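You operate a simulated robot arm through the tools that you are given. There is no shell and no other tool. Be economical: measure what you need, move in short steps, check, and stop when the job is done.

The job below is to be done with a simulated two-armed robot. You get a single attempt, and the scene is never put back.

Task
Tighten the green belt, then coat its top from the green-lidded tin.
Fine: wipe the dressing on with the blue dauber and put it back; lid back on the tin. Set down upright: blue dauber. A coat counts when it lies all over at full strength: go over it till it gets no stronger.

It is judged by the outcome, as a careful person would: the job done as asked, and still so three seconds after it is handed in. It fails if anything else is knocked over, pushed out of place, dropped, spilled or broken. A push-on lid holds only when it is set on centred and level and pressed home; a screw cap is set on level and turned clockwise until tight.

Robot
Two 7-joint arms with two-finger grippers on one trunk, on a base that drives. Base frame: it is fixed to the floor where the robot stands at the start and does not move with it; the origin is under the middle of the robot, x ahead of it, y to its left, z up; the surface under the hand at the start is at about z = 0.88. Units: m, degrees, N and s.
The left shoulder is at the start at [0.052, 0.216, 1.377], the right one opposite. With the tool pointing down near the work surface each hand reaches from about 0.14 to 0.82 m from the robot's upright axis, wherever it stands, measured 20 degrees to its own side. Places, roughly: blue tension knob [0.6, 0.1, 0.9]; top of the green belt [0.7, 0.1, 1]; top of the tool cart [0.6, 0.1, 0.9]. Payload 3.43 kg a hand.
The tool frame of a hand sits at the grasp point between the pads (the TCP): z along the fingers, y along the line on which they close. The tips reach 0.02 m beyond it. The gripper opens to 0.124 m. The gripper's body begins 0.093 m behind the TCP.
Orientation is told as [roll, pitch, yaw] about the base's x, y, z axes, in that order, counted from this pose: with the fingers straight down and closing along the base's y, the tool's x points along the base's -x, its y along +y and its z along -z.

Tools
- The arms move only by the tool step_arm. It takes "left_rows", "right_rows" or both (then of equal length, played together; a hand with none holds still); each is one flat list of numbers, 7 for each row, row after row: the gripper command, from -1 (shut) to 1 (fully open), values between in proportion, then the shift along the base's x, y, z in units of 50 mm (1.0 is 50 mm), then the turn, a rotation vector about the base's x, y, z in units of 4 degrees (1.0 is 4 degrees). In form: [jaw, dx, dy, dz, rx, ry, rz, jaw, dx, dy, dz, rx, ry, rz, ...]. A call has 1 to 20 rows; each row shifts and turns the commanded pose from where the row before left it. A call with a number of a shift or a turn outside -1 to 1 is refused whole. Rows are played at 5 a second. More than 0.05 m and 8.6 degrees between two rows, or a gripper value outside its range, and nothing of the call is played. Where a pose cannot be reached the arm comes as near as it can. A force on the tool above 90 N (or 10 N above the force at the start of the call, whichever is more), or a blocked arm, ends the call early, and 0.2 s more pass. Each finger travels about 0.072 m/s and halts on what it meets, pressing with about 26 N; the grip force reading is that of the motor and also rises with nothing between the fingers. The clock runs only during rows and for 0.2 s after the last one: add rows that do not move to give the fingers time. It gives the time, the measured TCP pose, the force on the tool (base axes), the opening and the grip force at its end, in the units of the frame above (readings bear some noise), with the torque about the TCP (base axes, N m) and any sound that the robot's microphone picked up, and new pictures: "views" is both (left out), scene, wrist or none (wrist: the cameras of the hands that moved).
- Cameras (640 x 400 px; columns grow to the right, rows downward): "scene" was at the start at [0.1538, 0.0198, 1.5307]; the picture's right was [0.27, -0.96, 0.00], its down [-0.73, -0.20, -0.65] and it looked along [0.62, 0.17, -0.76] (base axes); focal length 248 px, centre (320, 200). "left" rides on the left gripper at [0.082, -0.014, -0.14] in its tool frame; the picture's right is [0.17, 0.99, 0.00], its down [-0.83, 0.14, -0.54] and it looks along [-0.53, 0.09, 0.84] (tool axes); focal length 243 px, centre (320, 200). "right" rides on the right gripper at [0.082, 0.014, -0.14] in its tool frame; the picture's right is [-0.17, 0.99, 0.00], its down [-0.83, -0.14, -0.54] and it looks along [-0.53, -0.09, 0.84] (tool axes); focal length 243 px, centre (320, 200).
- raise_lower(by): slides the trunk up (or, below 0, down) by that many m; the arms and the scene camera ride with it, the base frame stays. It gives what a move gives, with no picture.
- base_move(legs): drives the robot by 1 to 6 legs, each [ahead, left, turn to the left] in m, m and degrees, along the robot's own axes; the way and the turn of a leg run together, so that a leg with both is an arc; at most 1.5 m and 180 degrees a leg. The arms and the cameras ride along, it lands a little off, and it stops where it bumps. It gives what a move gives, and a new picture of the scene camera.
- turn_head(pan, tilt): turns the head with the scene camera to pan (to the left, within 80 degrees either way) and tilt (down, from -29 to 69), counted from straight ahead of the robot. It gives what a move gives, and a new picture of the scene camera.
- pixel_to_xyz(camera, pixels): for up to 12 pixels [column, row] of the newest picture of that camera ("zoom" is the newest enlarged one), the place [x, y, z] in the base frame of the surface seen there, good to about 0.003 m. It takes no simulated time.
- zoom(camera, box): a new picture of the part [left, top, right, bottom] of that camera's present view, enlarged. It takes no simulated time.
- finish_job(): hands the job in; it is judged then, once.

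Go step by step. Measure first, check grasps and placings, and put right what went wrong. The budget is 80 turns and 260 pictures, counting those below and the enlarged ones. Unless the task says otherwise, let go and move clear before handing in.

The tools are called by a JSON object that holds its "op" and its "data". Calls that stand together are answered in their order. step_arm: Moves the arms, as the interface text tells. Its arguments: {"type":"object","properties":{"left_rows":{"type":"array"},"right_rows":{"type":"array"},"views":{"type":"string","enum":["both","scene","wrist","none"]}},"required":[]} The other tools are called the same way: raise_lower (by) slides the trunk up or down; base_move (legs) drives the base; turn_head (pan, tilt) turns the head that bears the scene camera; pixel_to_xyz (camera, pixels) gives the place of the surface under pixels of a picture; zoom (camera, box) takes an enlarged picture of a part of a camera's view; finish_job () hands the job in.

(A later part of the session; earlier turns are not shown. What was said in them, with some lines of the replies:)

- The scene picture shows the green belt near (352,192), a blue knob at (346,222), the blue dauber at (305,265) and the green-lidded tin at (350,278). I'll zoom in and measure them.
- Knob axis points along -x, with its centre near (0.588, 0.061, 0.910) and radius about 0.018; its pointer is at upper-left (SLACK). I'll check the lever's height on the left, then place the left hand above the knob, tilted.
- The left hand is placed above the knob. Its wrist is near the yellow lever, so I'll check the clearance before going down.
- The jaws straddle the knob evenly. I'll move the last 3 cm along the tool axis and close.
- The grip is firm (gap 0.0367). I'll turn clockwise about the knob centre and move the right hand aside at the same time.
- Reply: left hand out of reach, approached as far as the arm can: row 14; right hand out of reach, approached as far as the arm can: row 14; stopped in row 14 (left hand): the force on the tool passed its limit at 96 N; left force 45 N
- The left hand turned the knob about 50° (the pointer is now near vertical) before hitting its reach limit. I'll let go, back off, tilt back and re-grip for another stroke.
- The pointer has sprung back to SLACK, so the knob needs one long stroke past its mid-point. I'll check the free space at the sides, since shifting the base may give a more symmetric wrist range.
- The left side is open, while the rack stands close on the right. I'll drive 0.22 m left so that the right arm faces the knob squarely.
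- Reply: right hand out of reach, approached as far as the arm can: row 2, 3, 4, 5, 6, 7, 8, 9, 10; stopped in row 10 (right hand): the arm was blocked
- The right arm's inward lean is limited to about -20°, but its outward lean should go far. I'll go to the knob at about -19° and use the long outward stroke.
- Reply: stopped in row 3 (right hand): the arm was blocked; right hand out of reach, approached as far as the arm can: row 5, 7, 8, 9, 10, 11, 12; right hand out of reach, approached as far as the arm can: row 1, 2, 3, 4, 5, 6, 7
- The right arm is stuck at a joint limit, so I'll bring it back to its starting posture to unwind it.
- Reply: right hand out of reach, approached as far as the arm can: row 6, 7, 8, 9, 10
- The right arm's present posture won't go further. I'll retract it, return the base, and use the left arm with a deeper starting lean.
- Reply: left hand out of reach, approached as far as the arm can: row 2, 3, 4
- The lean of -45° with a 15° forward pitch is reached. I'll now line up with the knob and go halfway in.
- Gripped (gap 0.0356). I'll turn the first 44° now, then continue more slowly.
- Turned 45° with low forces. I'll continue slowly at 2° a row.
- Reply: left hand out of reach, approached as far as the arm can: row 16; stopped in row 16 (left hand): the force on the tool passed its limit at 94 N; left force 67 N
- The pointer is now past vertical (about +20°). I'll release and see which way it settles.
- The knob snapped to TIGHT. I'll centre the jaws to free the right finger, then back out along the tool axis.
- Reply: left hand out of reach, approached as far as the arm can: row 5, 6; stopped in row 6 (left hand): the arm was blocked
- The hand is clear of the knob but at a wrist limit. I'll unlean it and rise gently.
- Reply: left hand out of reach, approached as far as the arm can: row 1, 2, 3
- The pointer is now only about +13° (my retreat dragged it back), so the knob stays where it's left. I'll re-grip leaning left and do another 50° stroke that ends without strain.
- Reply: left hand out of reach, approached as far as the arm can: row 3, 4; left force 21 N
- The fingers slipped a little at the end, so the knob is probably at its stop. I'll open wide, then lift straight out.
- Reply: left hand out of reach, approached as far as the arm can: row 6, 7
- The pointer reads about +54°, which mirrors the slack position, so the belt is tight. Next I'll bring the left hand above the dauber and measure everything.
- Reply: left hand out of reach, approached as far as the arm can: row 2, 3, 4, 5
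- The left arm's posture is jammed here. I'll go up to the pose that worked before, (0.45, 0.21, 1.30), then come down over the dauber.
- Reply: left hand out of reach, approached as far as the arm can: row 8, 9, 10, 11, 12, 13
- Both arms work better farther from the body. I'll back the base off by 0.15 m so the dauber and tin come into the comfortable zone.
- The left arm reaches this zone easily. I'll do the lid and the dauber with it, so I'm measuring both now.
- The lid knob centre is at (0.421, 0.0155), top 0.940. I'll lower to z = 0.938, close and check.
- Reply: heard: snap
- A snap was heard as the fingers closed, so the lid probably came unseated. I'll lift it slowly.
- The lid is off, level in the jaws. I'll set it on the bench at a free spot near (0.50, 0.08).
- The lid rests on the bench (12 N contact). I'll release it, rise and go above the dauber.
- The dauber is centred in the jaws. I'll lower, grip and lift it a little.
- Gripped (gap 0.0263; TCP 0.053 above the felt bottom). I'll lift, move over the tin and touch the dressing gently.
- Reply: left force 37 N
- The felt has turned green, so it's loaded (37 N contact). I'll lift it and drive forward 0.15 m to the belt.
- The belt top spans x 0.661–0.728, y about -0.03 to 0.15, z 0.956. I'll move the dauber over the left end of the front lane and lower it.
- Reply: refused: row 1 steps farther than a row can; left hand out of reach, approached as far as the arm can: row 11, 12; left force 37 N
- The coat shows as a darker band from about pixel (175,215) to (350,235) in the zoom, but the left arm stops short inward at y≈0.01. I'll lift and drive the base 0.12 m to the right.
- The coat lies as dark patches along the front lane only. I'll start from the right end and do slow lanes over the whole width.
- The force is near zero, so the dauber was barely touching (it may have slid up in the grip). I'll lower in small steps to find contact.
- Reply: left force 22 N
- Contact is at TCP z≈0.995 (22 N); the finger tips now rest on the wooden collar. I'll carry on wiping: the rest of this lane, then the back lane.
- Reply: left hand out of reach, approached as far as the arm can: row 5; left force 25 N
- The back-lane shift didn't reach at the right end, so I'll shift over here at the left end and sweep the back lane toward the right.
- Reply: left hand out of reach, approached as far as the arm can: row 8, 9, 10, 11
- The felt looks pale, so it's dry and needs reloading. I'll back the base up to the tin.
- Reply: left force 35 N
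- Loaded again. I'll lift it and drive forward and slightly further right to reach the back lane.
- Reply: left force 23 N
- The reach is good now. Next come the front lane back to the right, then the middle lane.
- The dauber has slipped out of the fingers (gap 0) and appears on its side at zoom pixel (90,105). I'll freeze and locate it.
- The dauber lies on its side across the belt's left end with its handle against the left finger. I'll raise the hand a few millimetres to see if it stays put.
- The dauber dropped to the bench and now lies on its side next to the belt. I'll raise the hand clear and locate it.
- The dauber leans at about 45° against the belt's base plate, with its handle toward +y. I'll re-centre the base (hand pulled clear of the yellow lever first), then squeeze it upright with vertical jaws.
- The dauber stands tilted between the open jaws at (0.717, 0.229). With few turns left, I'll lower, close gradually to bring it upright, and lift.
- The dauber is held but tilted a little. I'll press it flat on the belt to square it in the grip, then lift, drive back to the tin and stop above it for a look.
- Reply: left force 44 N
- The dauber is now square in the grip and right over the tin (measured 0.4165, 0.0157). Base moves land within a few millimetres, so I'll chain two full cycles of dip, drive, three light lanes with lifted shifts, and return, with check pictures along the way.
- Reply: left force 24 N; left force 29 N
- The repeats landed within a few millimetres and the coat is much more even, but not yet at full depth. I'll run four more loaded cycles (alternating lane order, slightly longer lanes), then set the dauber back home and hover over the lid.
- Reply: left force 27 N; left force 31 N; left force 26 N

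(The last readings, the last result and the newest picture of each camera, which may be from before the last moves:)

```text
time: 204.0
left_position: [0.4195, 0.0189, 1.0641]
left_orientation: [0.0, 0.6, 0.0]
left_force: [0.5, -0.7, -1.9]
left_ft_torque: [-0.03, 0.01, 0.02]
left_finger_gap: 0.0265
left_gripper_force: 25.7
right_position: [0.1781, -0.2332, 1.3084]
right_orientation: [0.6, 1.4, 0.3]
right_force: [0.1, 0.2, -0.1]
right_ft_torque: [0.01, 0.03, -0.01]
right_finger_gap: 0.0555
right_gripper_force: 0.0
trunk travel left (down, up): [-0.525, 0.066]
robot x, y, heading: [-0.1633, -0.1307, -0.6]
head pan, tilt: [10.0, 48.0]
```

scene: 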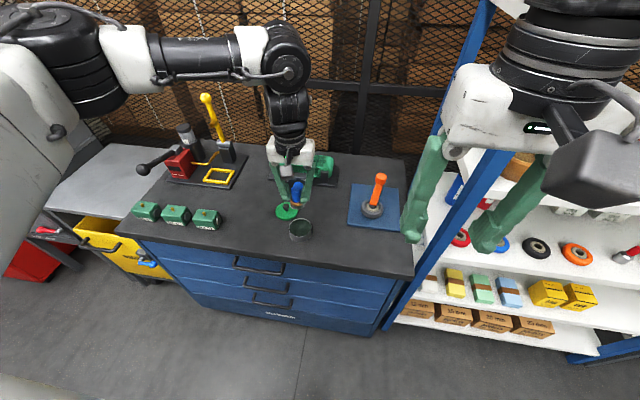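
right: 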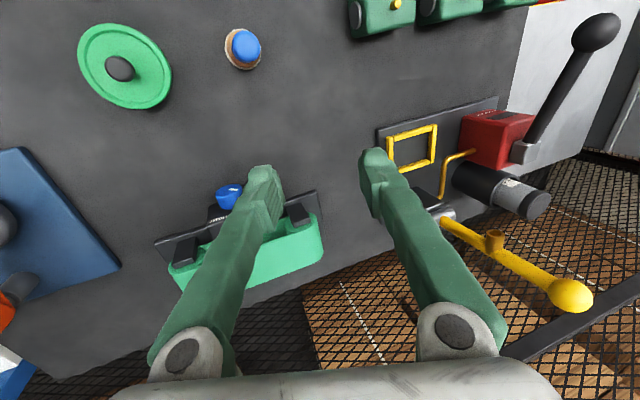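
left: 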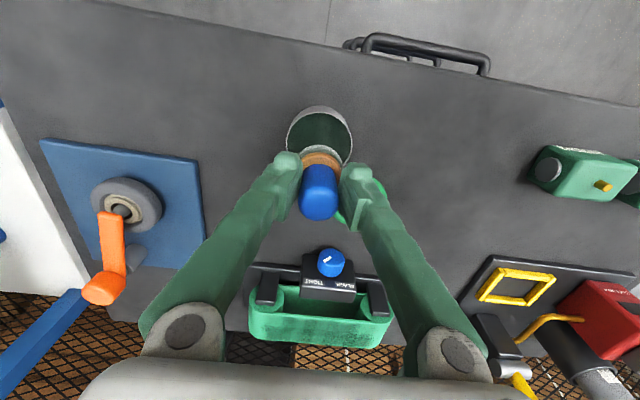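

{"op": "step_arm", "data": {"left_rows": [-1, 0, 0, -0.8, 0, 0, 0, -1, 0, 0, -0.8, 0, 0, 0, -1, 0, 0, -0.36, 0, 0, 0, -1, 0, 0, -0.16, 0, 0, 0, -1, 0, 0, -0.08, 0, 0, 0, -1, 0, 0, 0, 0, 0, 0, -1, 0, 0, 0, 0, 0, 0, -1, 0, 0, 0.6, 0, 0, 0, -1, 0, 0, 0.8, 0, 0, 0, -1, 0, 0, 0.8, 0, 0, 0], "views": "none"}}

{"op": "base_move", "data": {"legs": [[0.155, -0.09, 0]]}}

{"op": "step_arm", "data": {"left_rows": [-1, 0.69, 0.3, 0, 0, 0, 0, -1, 0.69, 0.3, 0, 0, 0, 0, -1, 0.69, 0.3, 0, 0, 0, 0, -1, 0.69, 0.3, 0, 0, 0, 0, -1, 0, 0, -0.55, 0, 0, 0, -1, 0, 0, -0.5, 0, 0, 0, -1, 0, 0, -0.2, 0, 0, 0, -1, 0, 0.375, 0, 0, 0, 0, -1, 0, 0.375, 0, 0, 0, 0, -1, 0, 0.375, 0, 0, 0, 0, -1, 0, 0.375, 0, 0, 0, 0, -1, 0, 0.375, 0, 0, 0, 0, -1, 0, 0.375, 0, 0, 0, 0, -1, 0, 0.375, 0, 0, 0, 0, -1, 0, 0.375, 0, 0, 0, 0, -1, 0, 0, 0.2, 0, 0, 0, -1, -0.33, 0, 0, 0, 0, 0, -1, 0, 0, -0.2, 0, 0, 0], "views": "none"}}

{"op": "step_arm", "data": {"left_rows": [-1, 0, -0.375, 0, 0, 0, 0, -1, 0, -0.375, 0, 0, 0, 0, -1, 0, -0.375, 0, 0, 0, 0, -1, 0, -0.375, 0, 0, 0, 0, -1, 0, -0.375, 0, 0, 0, 0, -1, 0, -0.375, 0, 0, 0, 0, -1, 0, -0.375, 0, 0, 0, 0, -1, 0, -0.375, 0, 0, 0, 0, -1, 0, 0, 0.2, 0, 0, 0, -1, -0.33, 0, 0, 0, 0, 0, -1, 0, 0, -0.2, 0, 0, 0, -1, 0, 0.375, 0, 0, 0, 0, -1, 0, 0.375, 0, 0, 0, 0, -1, 0, 0.375, 0, 0, 0, 0, -1, 0, 0.375, 0, 0, 0, 0, -1, 0, 0.375, 0, 0, 0, 0, -1, 0, 0.375, 0, 0, 0, 0, -1, 0, 0.375, 0, 0, 0, 0, -1, 0, 0.375, 0, 0, 0, 0], "views": "none"}}

{"op": "step_arm", "data": {"left_rows": [-1, 0, 0, 0.4, 0, 0, 0, -1, 0, 0, 0.85, 0, 0, 0, -1, -0.35, -0.7, 0, 0, 0, 0, -1, -0.35, -0.7, 0, 0, 0, 0, -1, -0.35, -0.7, 0, 0, 0, 0, -1, -0.35, -0.7, 0, 0, 0, 0, -1, -0.35, -0.7, 0, 0, 0, 0, -1, -0.35, -0.7, 0, 0, 0, 0], "views": "none"}}

{"op": "base_move", "data": {"legs": [[-0.155, 0.09, 0]]}}

{"op": "step_arm", "data": {"left_rows": [-1, 0, 0, -0.8, 0, 0, 0, -1, 0, 0, -0.8, 0, 0, 0, -1, 0, 0, -0.36, 0, 0, 0, -1, 0, 0, -0.16, 0, 0, 0, -1, 0, 0, -0.08, 0, 0, 0, -1, 0, 0, 0, 0, 0, 0, -1, 0, 0, 0, 0, 0, 0, -1, 0, 0, 0.6, 0, 0, 0, -1, 0, 0, 0.8, 0, 0, 0, -1, 0, 0, 0.8, 0, 0, 0], "views": "none"}}

{"op": "base_move", "data": {"legs": [[0.155, -0.09, 0]]}}

{"op": "step_arm", "data": {"left_rows": [-1, 0.7, 0.4, 0, 0, 0, 0, -1, 0.7, 0.4, 0, 0, 0, 0, -1, 0.7, 0.4, 0, 0, 0, 0, -1, 0, 0, -0.55, 0, 0, 0, -1, 0, 0, -0.5, 0, 0, 0, -1, 0, 0, -0.2, 0, 0, 0, -1, 0, 0.375, 0, 0, 0, 0, -1, 0, 0.375, 0, 0, 0, 0, -1, 0, 0.375, 0, 0, 0, 0, -1, 0, 0.375, 0, 0, 0, 0, -1, 0, 0.375, 0, 0, 0, 0, -1, 0, 0.375, 0, 0, 0, 0, -1, 0, 0.375, 0, 0, 0, 0, -1, 0, 0.375, 0, 0, 0, 0, -1, 0, 0, 0.2, 0, 0, 0, -1, 0.33, 0, 0, 0, 0, 0, -1, 0, 0, -0.2, 0, 0, 0], "views": "none"}}

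{"op": "step_arm", "data": {"left_rows": [-1, 0, -0.375, 0, 0, 0, 0, -1, 0, -0.375, 0, 0, 0, 0, -1, 0, -0.375, 0, 0, 0, 0, -1, 0, -0.375, 0, 0, 0, 0, -1, 0, -0.375, 0, 0, 0, 0, -1, 0, -0.375, 0, 0, 0, 0, -1, 0, -0.375, 0, 0, 0, 0, -1, 0, -0.375, 0, 0, 0, 0, -1, 0, 0, 0.2, 0, 0, 0, -1, 0.33, 0, 0, 0, 0, 0, -1, 0, 0, -0.2, 0, 0, 0, -1, 0, 0.375, 0, 0, 0, 0, -1, 0, 0.375, 0, 0, 0, 0, -1, 0, 0.375, 0, 0, 0, 0, -1, 0, 0.375, 0, 0, 0, 0, -1, 0, 0.375, 0, 0, 0, 0, -1, 0, 0.375, 0, 0, 0, 0, -1, 0, 0.375, 0, 0, 0, 0, -1, 0, 0.375, 0, 0, 0, 0], "views": "none"}}

{"op": "step_arm", "data": {"left_rows": [-1, 0, 0, 0.4, 0, 0, 0, -1, 0, 0, 0.85, 0, 0, 0, -1, -0.46, -0.7, 0, 0, 0, 0, -1, -0.46, -0.7, 0, 0, 0, 0, -1, -0.46, -0.7, 0, 0, 0, 0, -1, -0.46, -0.7, 0, 0, 0, 0, -1, -0.46, -0.7, 0, 0, 0, 0, -1, -0.46, -0.7, 0, 0, 0, 0], "views": "none"}}

{"op": "base_move", "data": {"legs": [[-0.155, 0.09, 0]]}}

```text
time: 206.2
left_position: [0.4179, 0.0195, 1.0664]
left_orientation: [0.1, 0.7, 0.2]
left_force: [-0.2, -0.4, -0.3]
left_ft_torque: [0.04, -0.02, -0.04]
left_finger_gap: 0.0261
left_gripper_force: 26.1
right_position: [0.1745, -0.2317, 1.3099]
right_orientation: [0.8, 1.4, 0.3]
right_force: [-0.3, 0.2, -0.8]
right_ft_torque: [0.01, 0.0, 0.02]
right_finger_gap: 0.0559
right_gripper_force: 0.0
trunk travel left (down, up): [-0.525, 0.066]
robot x, y, heading: [-0.1605, -0.1287, -0.8]
head pan, tilt: [10.0, 48.0]
```

```text
time: 208.1
left_position: [0.57, -0.0704, 1.067]
left_orientation: [0.0, 0.5, 0.1]
left_force: [-1.1, 0.4, -0.5]
left_ft_torque: [-0.04, 0.03, 0.0]
left_finger_gap: 0.0261
left_gripper_force: 25.8
right_position: [0.3283, -0.3208, 1.3096]
right_orientation: [0.6, 1.2, 0.4]
right_force: [-0.8, 0.9, -0.2]
right_ft_torque: [-0.01, 0.03, 0.04]
right_finger_gap: 0.0556
right_gripper_force: 0.1
trunk travel left (down, up): [-0.525, 0.066]
robot x, y, heading: [-0.0103, -0.2187, -0.7]
head pan, tilt: [10.0, 48.0]
```

scene: 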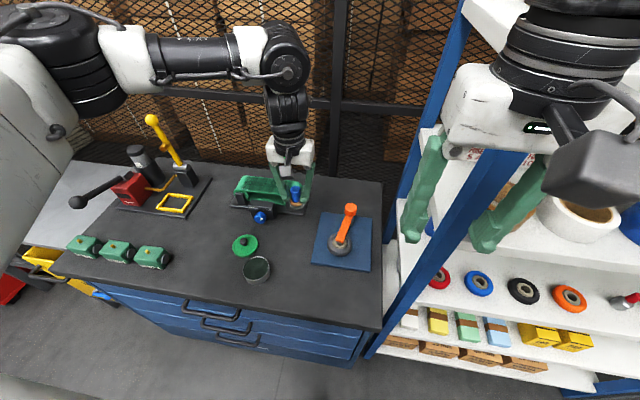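

```text
time: 211.9
left_position: [0.6896, 0.1415, 1.0063]
left_orientation: [0.3, 0.4, 0.3]
left_force: [-5.3, 6.0, 16.8]
left_ft_torque: [0.39, 0.26, -0.01]
left_finger_gap: 0.0264
left_gripper_force: 26.5
right_position: [0.3252, -0.322, 1.3101]
right_orientation: [0.7, 1.0, 0.4]
right_force: [0.2, -0.3, -0.2]
right_ft_torque: [0.02, -0.02, 0.0]
right_finger_gap: 0.0557
right_gripper_force: 0.0
trunk travel left (down, up): [-0.525, 0.066]
robot x, y, heading: [-0.0106, -0.2176, -0.4]
head pan, tilt: [10.0, 48.0]
```

```text
time: 215.9
left_position: [0.6757, 0.1406, 1.0042]
left_orientation: [0.1, 0.5, 0.2]
left_force: [0.9, -1.9, 6.7]
left_ft_torque: [-0.1, -0.13, -0.01]
left_finger_gap: 0.026
left_gripper_force: 26.2
right_position: [0.3284, -0.3228, 1.308]
right_orientation: [0.5, 1.4, 0.4]
right_force: [0.1, -0.1, -0.3]
right_ft_torque: [-0.02, 0.0, 0.0]
right_finger_gap: 0.0558
right_gripper_force: 0.1
trunk travel left (down, up): [-0.525, 0.066]
robot x, y, heading: [-0.0101, -0.2173, -0.2]
head pan, tilt: [10.0, 48.0]
```

```text
time: 217.7
left_position: [0.5692, -0.0713, 1.0656]
left_orientation: [0.1, 0.5, 0.3]
left_force: [0.0, -0.3, -1.0]
left_ft_torque: [-0.02, 0.01, 0.0]
left_finger_gap: 0.0261
left_gripper_force: 25.8
right_position: [0.3292, -0.324, 1.309]
right_orientation: [0.7, 1.3, 0.5]
right_force: [-0.1, -0.7, -0.4]
right_ft_torque: [0.02, -0.03, -0.01]
right_finger_gap: 0.0558
right_gripper_force: 0.0
trunk travel left (down, up): [-0.525, 0.066]
robot x, y, heading: [-0.0089, -0.2181, -0.3]
head pan, tilt: [10.0, 48.0]
```

```text
time: 219.5
left_position: [0.417, 0.0241, 1.0657]
left_orientation: [0.0, 0.6, 0.4]
left_force: [0.0, 0.0, -1.3]
left_ft_torque: [0.04, 0.03, -0.01]
left_finger_gap: 0.0262
left_gripper_force: 26.1
right_position: [0.1769, -0.2306, 1.3096]
right_orientation: [0.7, 1.5, 0.6]
right_force: [0.1, -0.4, -0.2]
right_ft_torque: [0.0, 0.01, 0.0]
right_finger_gap: 0.0559
right_gripper_force: 0.1
trunk travel left (down, up): [-0.525, 0.066]
robot x, y, heading: [-0.162, -0.1279, -0.4]
head pan, tilt: [10.0, 48.0]
```

scene: 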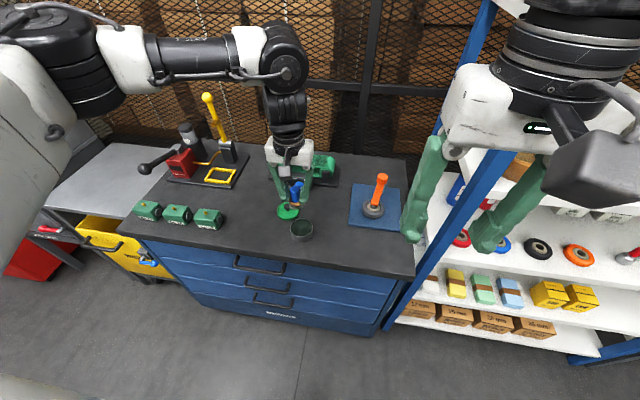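

```text
time: 221.7
left_position: [0.4152, 0.0238, 1.0655]
left_orientation: [0.0, 0.6, 0.4]
left_force: [0.3, 0.2, -0.6]
left_ft_torque: [-0.02, 0.02, 0.0]
left_finger_gap: 0.0263
left_gripper_force: 26.2
right_position: [0.1748, -0.2298, 1.31]
right_orientation: [0.6, 1.3, 0.5]
right_force: [0.4, 0.5, -0.7]
right_ft_torque: [-0.03, -0.02, 0.01]
right_finger_gap: 0.0557
right_gripper_force: 0.1
trunk travel left (down, up): [-0.525, 0.066]
robot x, y, heading: [-0.163, -0.1238, -0.3]
head pan, tilt: [10.0, 48.0]
```

```text
time: 223.6
left_position: [0.5709, -0.0664, 1.0665]
left_orientation: [0.0, 0.6, 0.4]
left_force: [0.1, -0.2, -1.3]
left_ft_torque: [-0.01, -0.01, -0.04]
left_finger_gap: 0.0262
left_gripper_force: 26.0
right_position: [0.3318, -0.3193, 1.3098]
right_orientation: [0.6, 1.1, 0.7]
right_force: [-0.9, 0.4, -0.1]
right_ft_torque: [0.0, -0.01, -0.01]
right_finger_gap: 0.0557
right_gripper_force: 0.1
trunk travel left (down, up): [-0.525, 0.066]
robot x, y, heading: [-0.0077, -0.2177, -0.3]
head pan, tilt: [10.0, 48.0]
```

scene: 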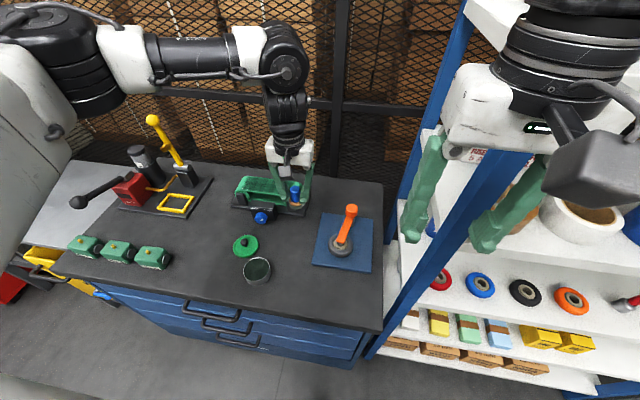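

```text
time: 227.2
left_position: [0.6941, 0.144, 1.0045]
left_orientation: [0.0, 0.6, 0.4]
left_force: [0.8, -1.7, 2.6]
left_ft_torque: [-0.07, -0.08, -0.01]
left_finger_gap: 0.0263
left_gripper_force: 26.2
right_position: [0.3308, -0.3206, 1.3101]
right_orientation: [0.6, 1.3, 0.6]
right_force: [0.3, 1.1, -0.6]
right_ft_torque: [-0.02, 0.02, 0.0]
right_finger_gap: 0.0557
right_gripper_force: 0.1
trunk travel left (down, up): [-0.525, 0.066]
robot x, y, heading: [-0.0071, -0.2202, -0.4]
head pan, tilt: [10.0, 48.0]
```

```text
time: 231.2
left_position: [0.7106, 0.1436, 1.0059]
left_orientation: [0.0, 0.6, 0.5]
left_force: [-0.6, -2.4, 9.8]
left_ft_torque: [-0.14, -0.07, 0.01]
left_finger_gap: 0.026
left_gripper_force: 26.0
right_position: [0.3305, -0.3201, 1.3101]
right_orientation: [0.6, 1.3, 0.5]
right_force: [0.6, 0.4, -0.5]
right_ft_torque: [0.01, 0.04, -0.01]
right_finger_gap: 0.0557
right_gripper_force: 0.1
trunk travel left (down, up): [-0.525, 0.066]
robot x, y, heading: [-0.005, -0.2206, -0.3]
head pan, tilt: [10.0, 48.0]
```

```text
time: 233.0
left_position: [0.5711, -0.0669, 1.0666]
left_orientation: [0.1, 0.5, 0.4]
left_force: [-0.3, -0.3, -0.8]
left_ft_torque: [0.0, -0.02, 0.02]
left_finger_gap: 0.0262
left_gripper_force: 26.1
right_position: [0.3326, -0.3219, 1.3086]
right_orientation: [0.8, 1.2, 0.5]
right_force: [-0.7, 0.5, -0.4]
right_ft_torque: [0.04, -0.02, 0.03]
right_finger_gap: 0.0558
right_gripper_force: 0.1
trunk travel left (down, up): [-0.525, 0.066]
robot x, y, heading: [-0.0077, -0.2242, -0.2]
head pan, tilt: [10.0, 48.0]
```

```text
time: 234.9
left_position: [0.4194, 0.024, 1.0658]
left_orientation: [0.2, 0.6, 0.5]
left_force: [-0.4, 0.8, -0.7]
left_ft_torque: [0.03, 0.04, 0.02]
left_finger_gap: 0.0263
left_gripper_force: 26.8
right_position: [0.1793, -0.2301, 1.3085]
right_orientation: [0.7, 1.5, 0.6]
right_force: [0.4, 0.0, 0.6]
right_ft_torque: [0.02, 0.0, -0.02]
right_finger_gap: 0.0558
right_gripper_force: 0.0
trunk travel left (down, up): [-0.525, 0.066]
robot x, y, heading: [-0.1631, -0.13, -0.3]
head pan, tilt: [10.0, 48.0]
```

scene: 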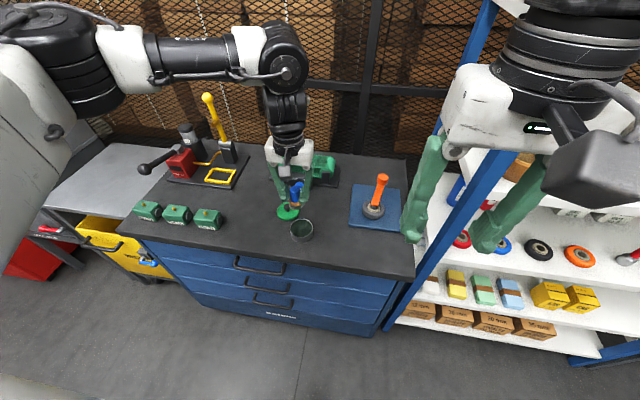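

{"op": "step_arm", "data": {"left_rows": [-1, -0.03, 0.8, 0, 0, 0, 0, -1, -0.03, 0.8, 0, 0, 0, 0, -1, 0, 0.81, 0, 0, 0, 0, -1, 0, 0, -0.8, 0, 0, 0, -1, 0, 0, -0.8, 0, 0, 0, -1, 0, 0, -0.6, 0, 0, 0, -1, 0, 0, -0.3, 0, 0, 0, -1, 0, 0, -0.1, 0, 0, 0, -1, 0, 0, -0.1, 0, 0, 0, -1, 0, 0, -0.04, 0, 0, 0, -1, 0, 0, 0, 0, 0, 0, -0.4, 0, 0, 0.04, 0, 0, 0, -0.2, 0, 0, 0, 0, 0, 0, -0.1, 0, 0, 0, 0, 0, 0], "views": "none"}}

{"op": "step_arm", "data": {"left_rows": [-0.1, 0, 0, 0.4, 0, 0, 0, -0.1, 0, 0, 0.8, 0, 0, 0, -0.1, 0, 0, 0.8, 0, 0, 0, -0.1, 0.52, -0.39, 0, 0, 0, 0, -0.1, 0.52, -0.39, 0, 0, 0, 0, -0.3, 0.52, -0.38, 0, 0, 0, 0, -0.3, 0, 0, -0.2, 0, 0, 0, -0.3, 0, 0, 0, 0, 0, 0], "views": "wrist"}}

{"op": "pixel_to_xyz", "data": {"camera": "left", "pixels": [[316, 165], [316, 175], [316, 155], [306, 165], [326, 165], [316, 185]]}}

{"op": "zoom", "data": {"camera": "scene", "box": [240, 140, 370, 250]}}

{"op": "zoom", "data": {"camera": "left", "box": [160, 0, 480, 200]}}

```text
time: 237.9
left_position: [0.416, 0.1451, 0.9313]
left_orientation: [0.1, 0.6, 0.5]
left_force: [-0.2, -0.4, 0.3]
left_ft_torque: [-0.01, -0.03, 0.02]
left_finger_gap: 0.0556
left_gripper_force: 0.2
right_position: [0.1793, -0.2279, 1.3087]
right_orientation: [0.5, 1.3, 0.7]
right_force: [-0.4, 0.8, 0.1]
right_ft_torque: [-0.01, -0.02, -0.01]
right_finger_gap: 0.0558
right_gripper_force: 0.0
trunk travel left (down, up): [-0.525, 0.066]
robot x, y, heading: [-0.1607, -0.1277, -0.3]
head pan, tilt: [10.0, 48.0]
```

```text
time: 239.7
left_position: [0.4939, 0.0861, 1.0226]
left_orientation: [0.1, 0.5, 0.6]
left_force: [0.4, -0.3, 0.2]
left_ft_torque: [0.0, 0.02, 0.01]
left_finger_gap: 0.0432
left_gripper_force: 0.0
right_position: [0.1778, -0.2293, 1.309]
right_orientation: [0.6, 1.3, 0.6]
right_force: [0.3, 0.7, -0.5]
right_ft_torque: [0.02, -0.03, -0.01]
right_finger_gap: 0.056
right_gripper_force: 0.0
trunk travel left (down, up): [-0.525, 0.066]
robot x, y, heading: [-0.162, -0.1303, -0.1]
head pan, tilt: [10.0, 48.0]
```

left: 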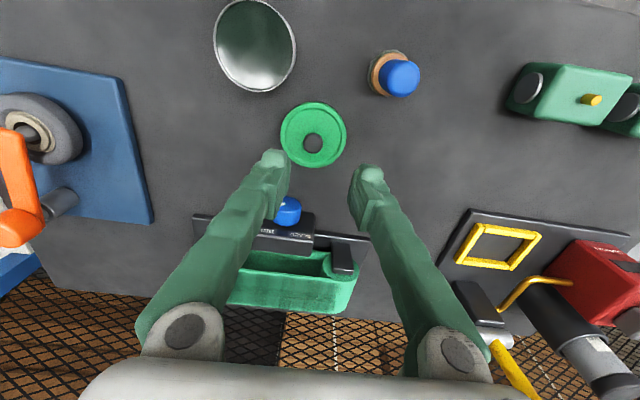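

```text
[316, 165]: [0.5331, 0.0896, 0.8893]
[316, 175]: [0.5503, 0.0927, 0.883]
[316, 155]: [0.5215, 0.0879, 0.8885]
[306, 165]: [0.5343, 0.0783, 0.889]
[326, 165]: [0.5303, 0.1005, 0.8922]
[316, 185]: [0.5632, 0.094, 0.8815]
```

```text
3.64 times, centred on (305, 195) of scene
```

zoom: 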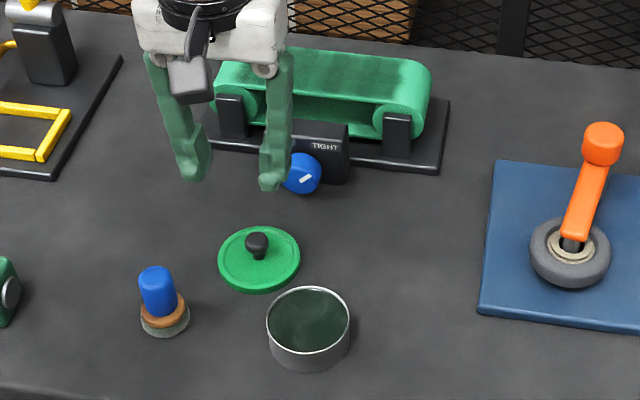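

```text
2.00 times, centred on (320, 100) of left
1 turns are left
```

zoom: 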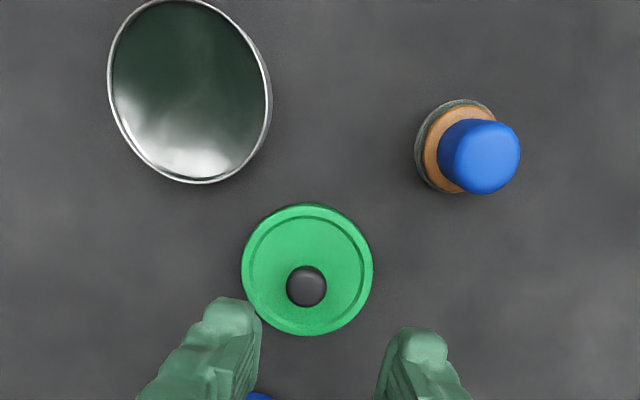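

The dauber stands upright at home, the knob still reads TIGHT, and my camera geometry puts the lid at (0.499, 0.079) and the tin at (0.423, 0.014). On this last turn I'll pick up the lid, set it on the tin, press it home twice, move clear and hand in.

{"op": "step_arm", "data": {"left_rows": [-0.3, 0.088, -0.146, -0.8, 0, 0, -0.14, -0.3, 0, 0, -0.8, 0, 0, 0, -0.3, 0, 0, -0.4, 0, 0, 0, -0.3, 0, 0, -0.2, 0, 0, 0, -0.3, 0, 0, -0.03, 0, 0, 0, -0.3, 0, 0, 0, 0, 0, 0, -1, 0, 0, 0, 0, 0, 0, -1, 0, 0, 0, 0, 0, 0, -1, 0, 0, 0, 0, 0, 0, -1, 0, 0, 0, 0, 0, 0], "views": "none"}}

{"op": "step_arm", "data": {"left_rows": [-1, 0, 0, 0.2, 0, 0, 0, -1, 0, 0, 0.5, 0, 0, 0, -1, 0, 0, 0.5, 0, 0, 0, -1, -0.505, -0.433, 0, 0, 0, 0, -1, -0.505, -0.433, 0, 0, 0, 0, -1, -0.506, -0.434, 0, 0, 0, 0, -1, 0, 0, 0, 0, 0, 0, -1, 0, 0, -0.4, 0, 0, 0, -1, 0, 0, -0.16, 0, 0, 0, -1, 0, 0, 0, 0, 0, 0], "views": "none"}}

{"op": "step_arm", "data": {"left_rows": [-1, 0, 0, -0.06, 0, 0, 0, -1, 0, 0, -0.06, 0, 0, 0, -1, 0, 0, -0.06, 0, 0, 0, -1, 0, 0, -0.06, 0, 0, 0, -1, 0, 0, -0.06, 0, 0, 0, -1, 0, 0, 0, 0, 0, 0], "views": "none"}}

{"op": "step_arm", "data": {"left_rows": [-0.4, 0, 0, 0, 0, 0, 0, -0.3, 0, 0, 0, 0, 0, 0, -0.3, 0, 0, 0, 0, 0, 0, -0.3, 0, 0, 0.5, 0, 0, 0, -0.3, 0, 0, 0.8, 0, 0, 0, -0.3, 0, 0, 0, 0, 0, 0], "views": "none"}}

{"op": "step_arm", "data": {"left_rows": [-1, 0, 0, 0, 0, 0, 0, -1, 0, 0, 0, 0, 0, 0, -1, 0, 0, 0, 0, 0, 0, -1, 0, 0, -0.3, 0, 0, 0, -1, 0, 0, -0.3, 0, 0, 0, -1, 0, 0, -0.1, 0, 0, 0, -1, 0, 0, -0.1, 0, 0, 0, -1, 0, 0, -0.1, 0, 0, 0, -1, 0, 0, -0.08, 0, 0, 0, -1, 0, 0, 0, 0, 0, 0], "views": "none"}}

{"op": "step_arm", "data": {"left_rows": [-1, 0, 0, 0.5, 0, 0, 0, -1, 0, 0, 0.9, 0, 0, 0, -1, 0, 0, 0.9, 0, 0, 0, -1, 0, 0, 0.8, 0, 0, 0, -1, 0, 0, 0, 0, 0, 0], "views": "none"}}

{"op": "finish_job", "data": {}}

```text
time: 241.9
left_position: [0.4984, 0.0798, 0.9087]
left_orientation: [0.1, 0.5, -0.1]
left_force: [-0.3, 0.0, 0.0]
left_ft_torque: [0.04, 0.0, 0.03]
left_finger_gap: 0.0134
left_gripper_force: 26.0
right_position: [0.177, -0.2293, 1.3093]
right_orientation: [0.6, 1.3, 0.7]
right_force: [0.5, -1.2, 0.1]
right_ft_torque: [-0.02, 0.0, 0.01]
right_finger_gap: 0.0557
right_gripper_force: 0.1
trunk travel left (down, up): [-0.525, 0.066]
robot x, y, heading: [-0.1545, -0.1275, -0.2]
head pan, tilt: [10.0, 48.0]
```

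```text
time: 244.1
left_position: [0.4216, 0.0151, 0.9418]
left_orientation: [0.1, 0.5, 0.0]
left_force: [0.1, -1.1, -0.6]
left_ft_torque: [-0.03, 0.01, -0.02]
left_finger_gap: 0.0132
left_gripper_force: 26.1
right_position: [0.1779, -0.2291, 1.3092]
right_orientation: [0.6, 1.3, 0.7]
right_force: [-0.3, 0.5, -0.4]
right_ft_torque: [0.02, -0.01, -0.01]
right_finger_gap: 0.0556
right_gripper_force: 0.0
trunk travel left (down, up): [-0.525, 0.066]
robot x, y, heading: [-0.1589, -0.1277, 0.0]
head pan, tilt: [10.0, 48.0]
```

```text
time: 245.5
left_position: [0.4245, 0.0134, 0.9352]
left_orientation: [0.0, -0.3, 0.0]
left_force: [5.8, 2.5, 63.9]
left_ft_torque: [1.33, 0.9, -0.03]
left_finger_gap: 0.013
left_gripper_force: 25.6
right_position: [0.1739, -0.2308, 1.31]
right_orientation: [0.6, 1.0, 0.7]
right_force: [-0.6, -0.4, -0.9]
right_ft_torque: [-0.01, 0.02, -0.02]
right_finger_gap: 0.0561
right_gripper_force: 0.2
trunk travel left (down, up): [-0.525, 0.066]
robot x, y, heading: [-0.1624, -0.1261, -0.1]
head pan, tilt: [10.0, 48.0]
```

```text
time: 246.9
left_position: [0.4217, 0.0141, 0.9904]
left_orientation: [0.1, 0.6, 0.0]
left_force: [0.3, -0.3, -0.3]
left_ft_torque: [-0.01, -0.02, 0.01]
left_finger_gap: 0.0435
left_gripper_force: 0.1
right_position: [0.1784, -0.2296, 1.3089]
right_orientation: [0.7, 1.4, 0.7]
right_force: [-0.9, 0.1, -0.6]
right_ft_torque: [-0.01, 0.0, 0.03]
right_finger_gap: 0.056
right_gripper_force: 0.2
trunk travel left (down, up): [-0.525, 0.066]
robot x, y, heading: [-0.1611, -0.1284, -0.6]
head pan, tilt: [10.0, 48.0]
heard: snap
```

```text
time: 249.1
left_position: [0.4225, 0.0158, 0.9539]
left_orientation: [0.0, -0.4, 0.0]
left_force: [-3.5, 13.0, 75.4]
left_ft_torque: [0.25, -0.06, -0.02]
left_finger_gap: 0.0063
left_gripper_force: 26.1
right_position: [0.1728, -0.2293, 1.3118]
right_orientation: [0.6, 0.8, 0.7]
right_force: [-0.6, -0.7, 0.3]
right_ft_torque: [-0.02, 0.03, -0.02]
right_finger_gap: 0.056
right_gripper_force: 0.2
trunk travel left (down, up): [-0.525, 0.066]
robot x, y, heading: [-0.1627, -0.1272, -0.1]
head pan, tilt: [10.0, 48.0]
```

```text
time: 250.3
left_position: [0.4211, 0.0156, 1.0972]
left_orientation: [0.0, 0.6, -0.2]
left_force: [-0.4, 0.2, -0.7]
left_ft_torque: [0.0, 0.03, 0.06]
left_finger_gap: 0.0
left_gripper_force: 26.1
right_position: [0.1784, -0.2289, 1.3086]
right_orientation: [0.6, 1.4, 0.7]
right_force: [0.2, 0.7, 0.0]
right_ft_torque: [0.02, 0.01, -0.01]
right_finger_gap: 0.0557
right_gripper_force: 0.0
trunk travel left (down, up): [-0.525, 0.066]
robot x, y, heading: [-0.1593, -0.1279, -0.2]
head pan, tilt: [10.0, 48.0]
```

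```text
The job is handed in.
```

I handed the job in, but I can't confirm the coat is at full strength all over, and I dropped the blue dauber once, from the belt onto the bench, while wiping.

- **Belt:** the knob is turned to TIGHT and still read that in the last picture.
- **Coat:** I wiped the whole top over repeated dips, and the belt looked much more even. I ran out of turns before checking that it gets no stronger, and the ends may be lighter.
- **Dauber:** it is back upright, about 1 cm from where it started. I picked it up after the drop and kept using it.
- **Lid:** it is on the tin. A snap was heard as I let go of it, and I pressed it again at about 75 N, but took no picture afterwards.
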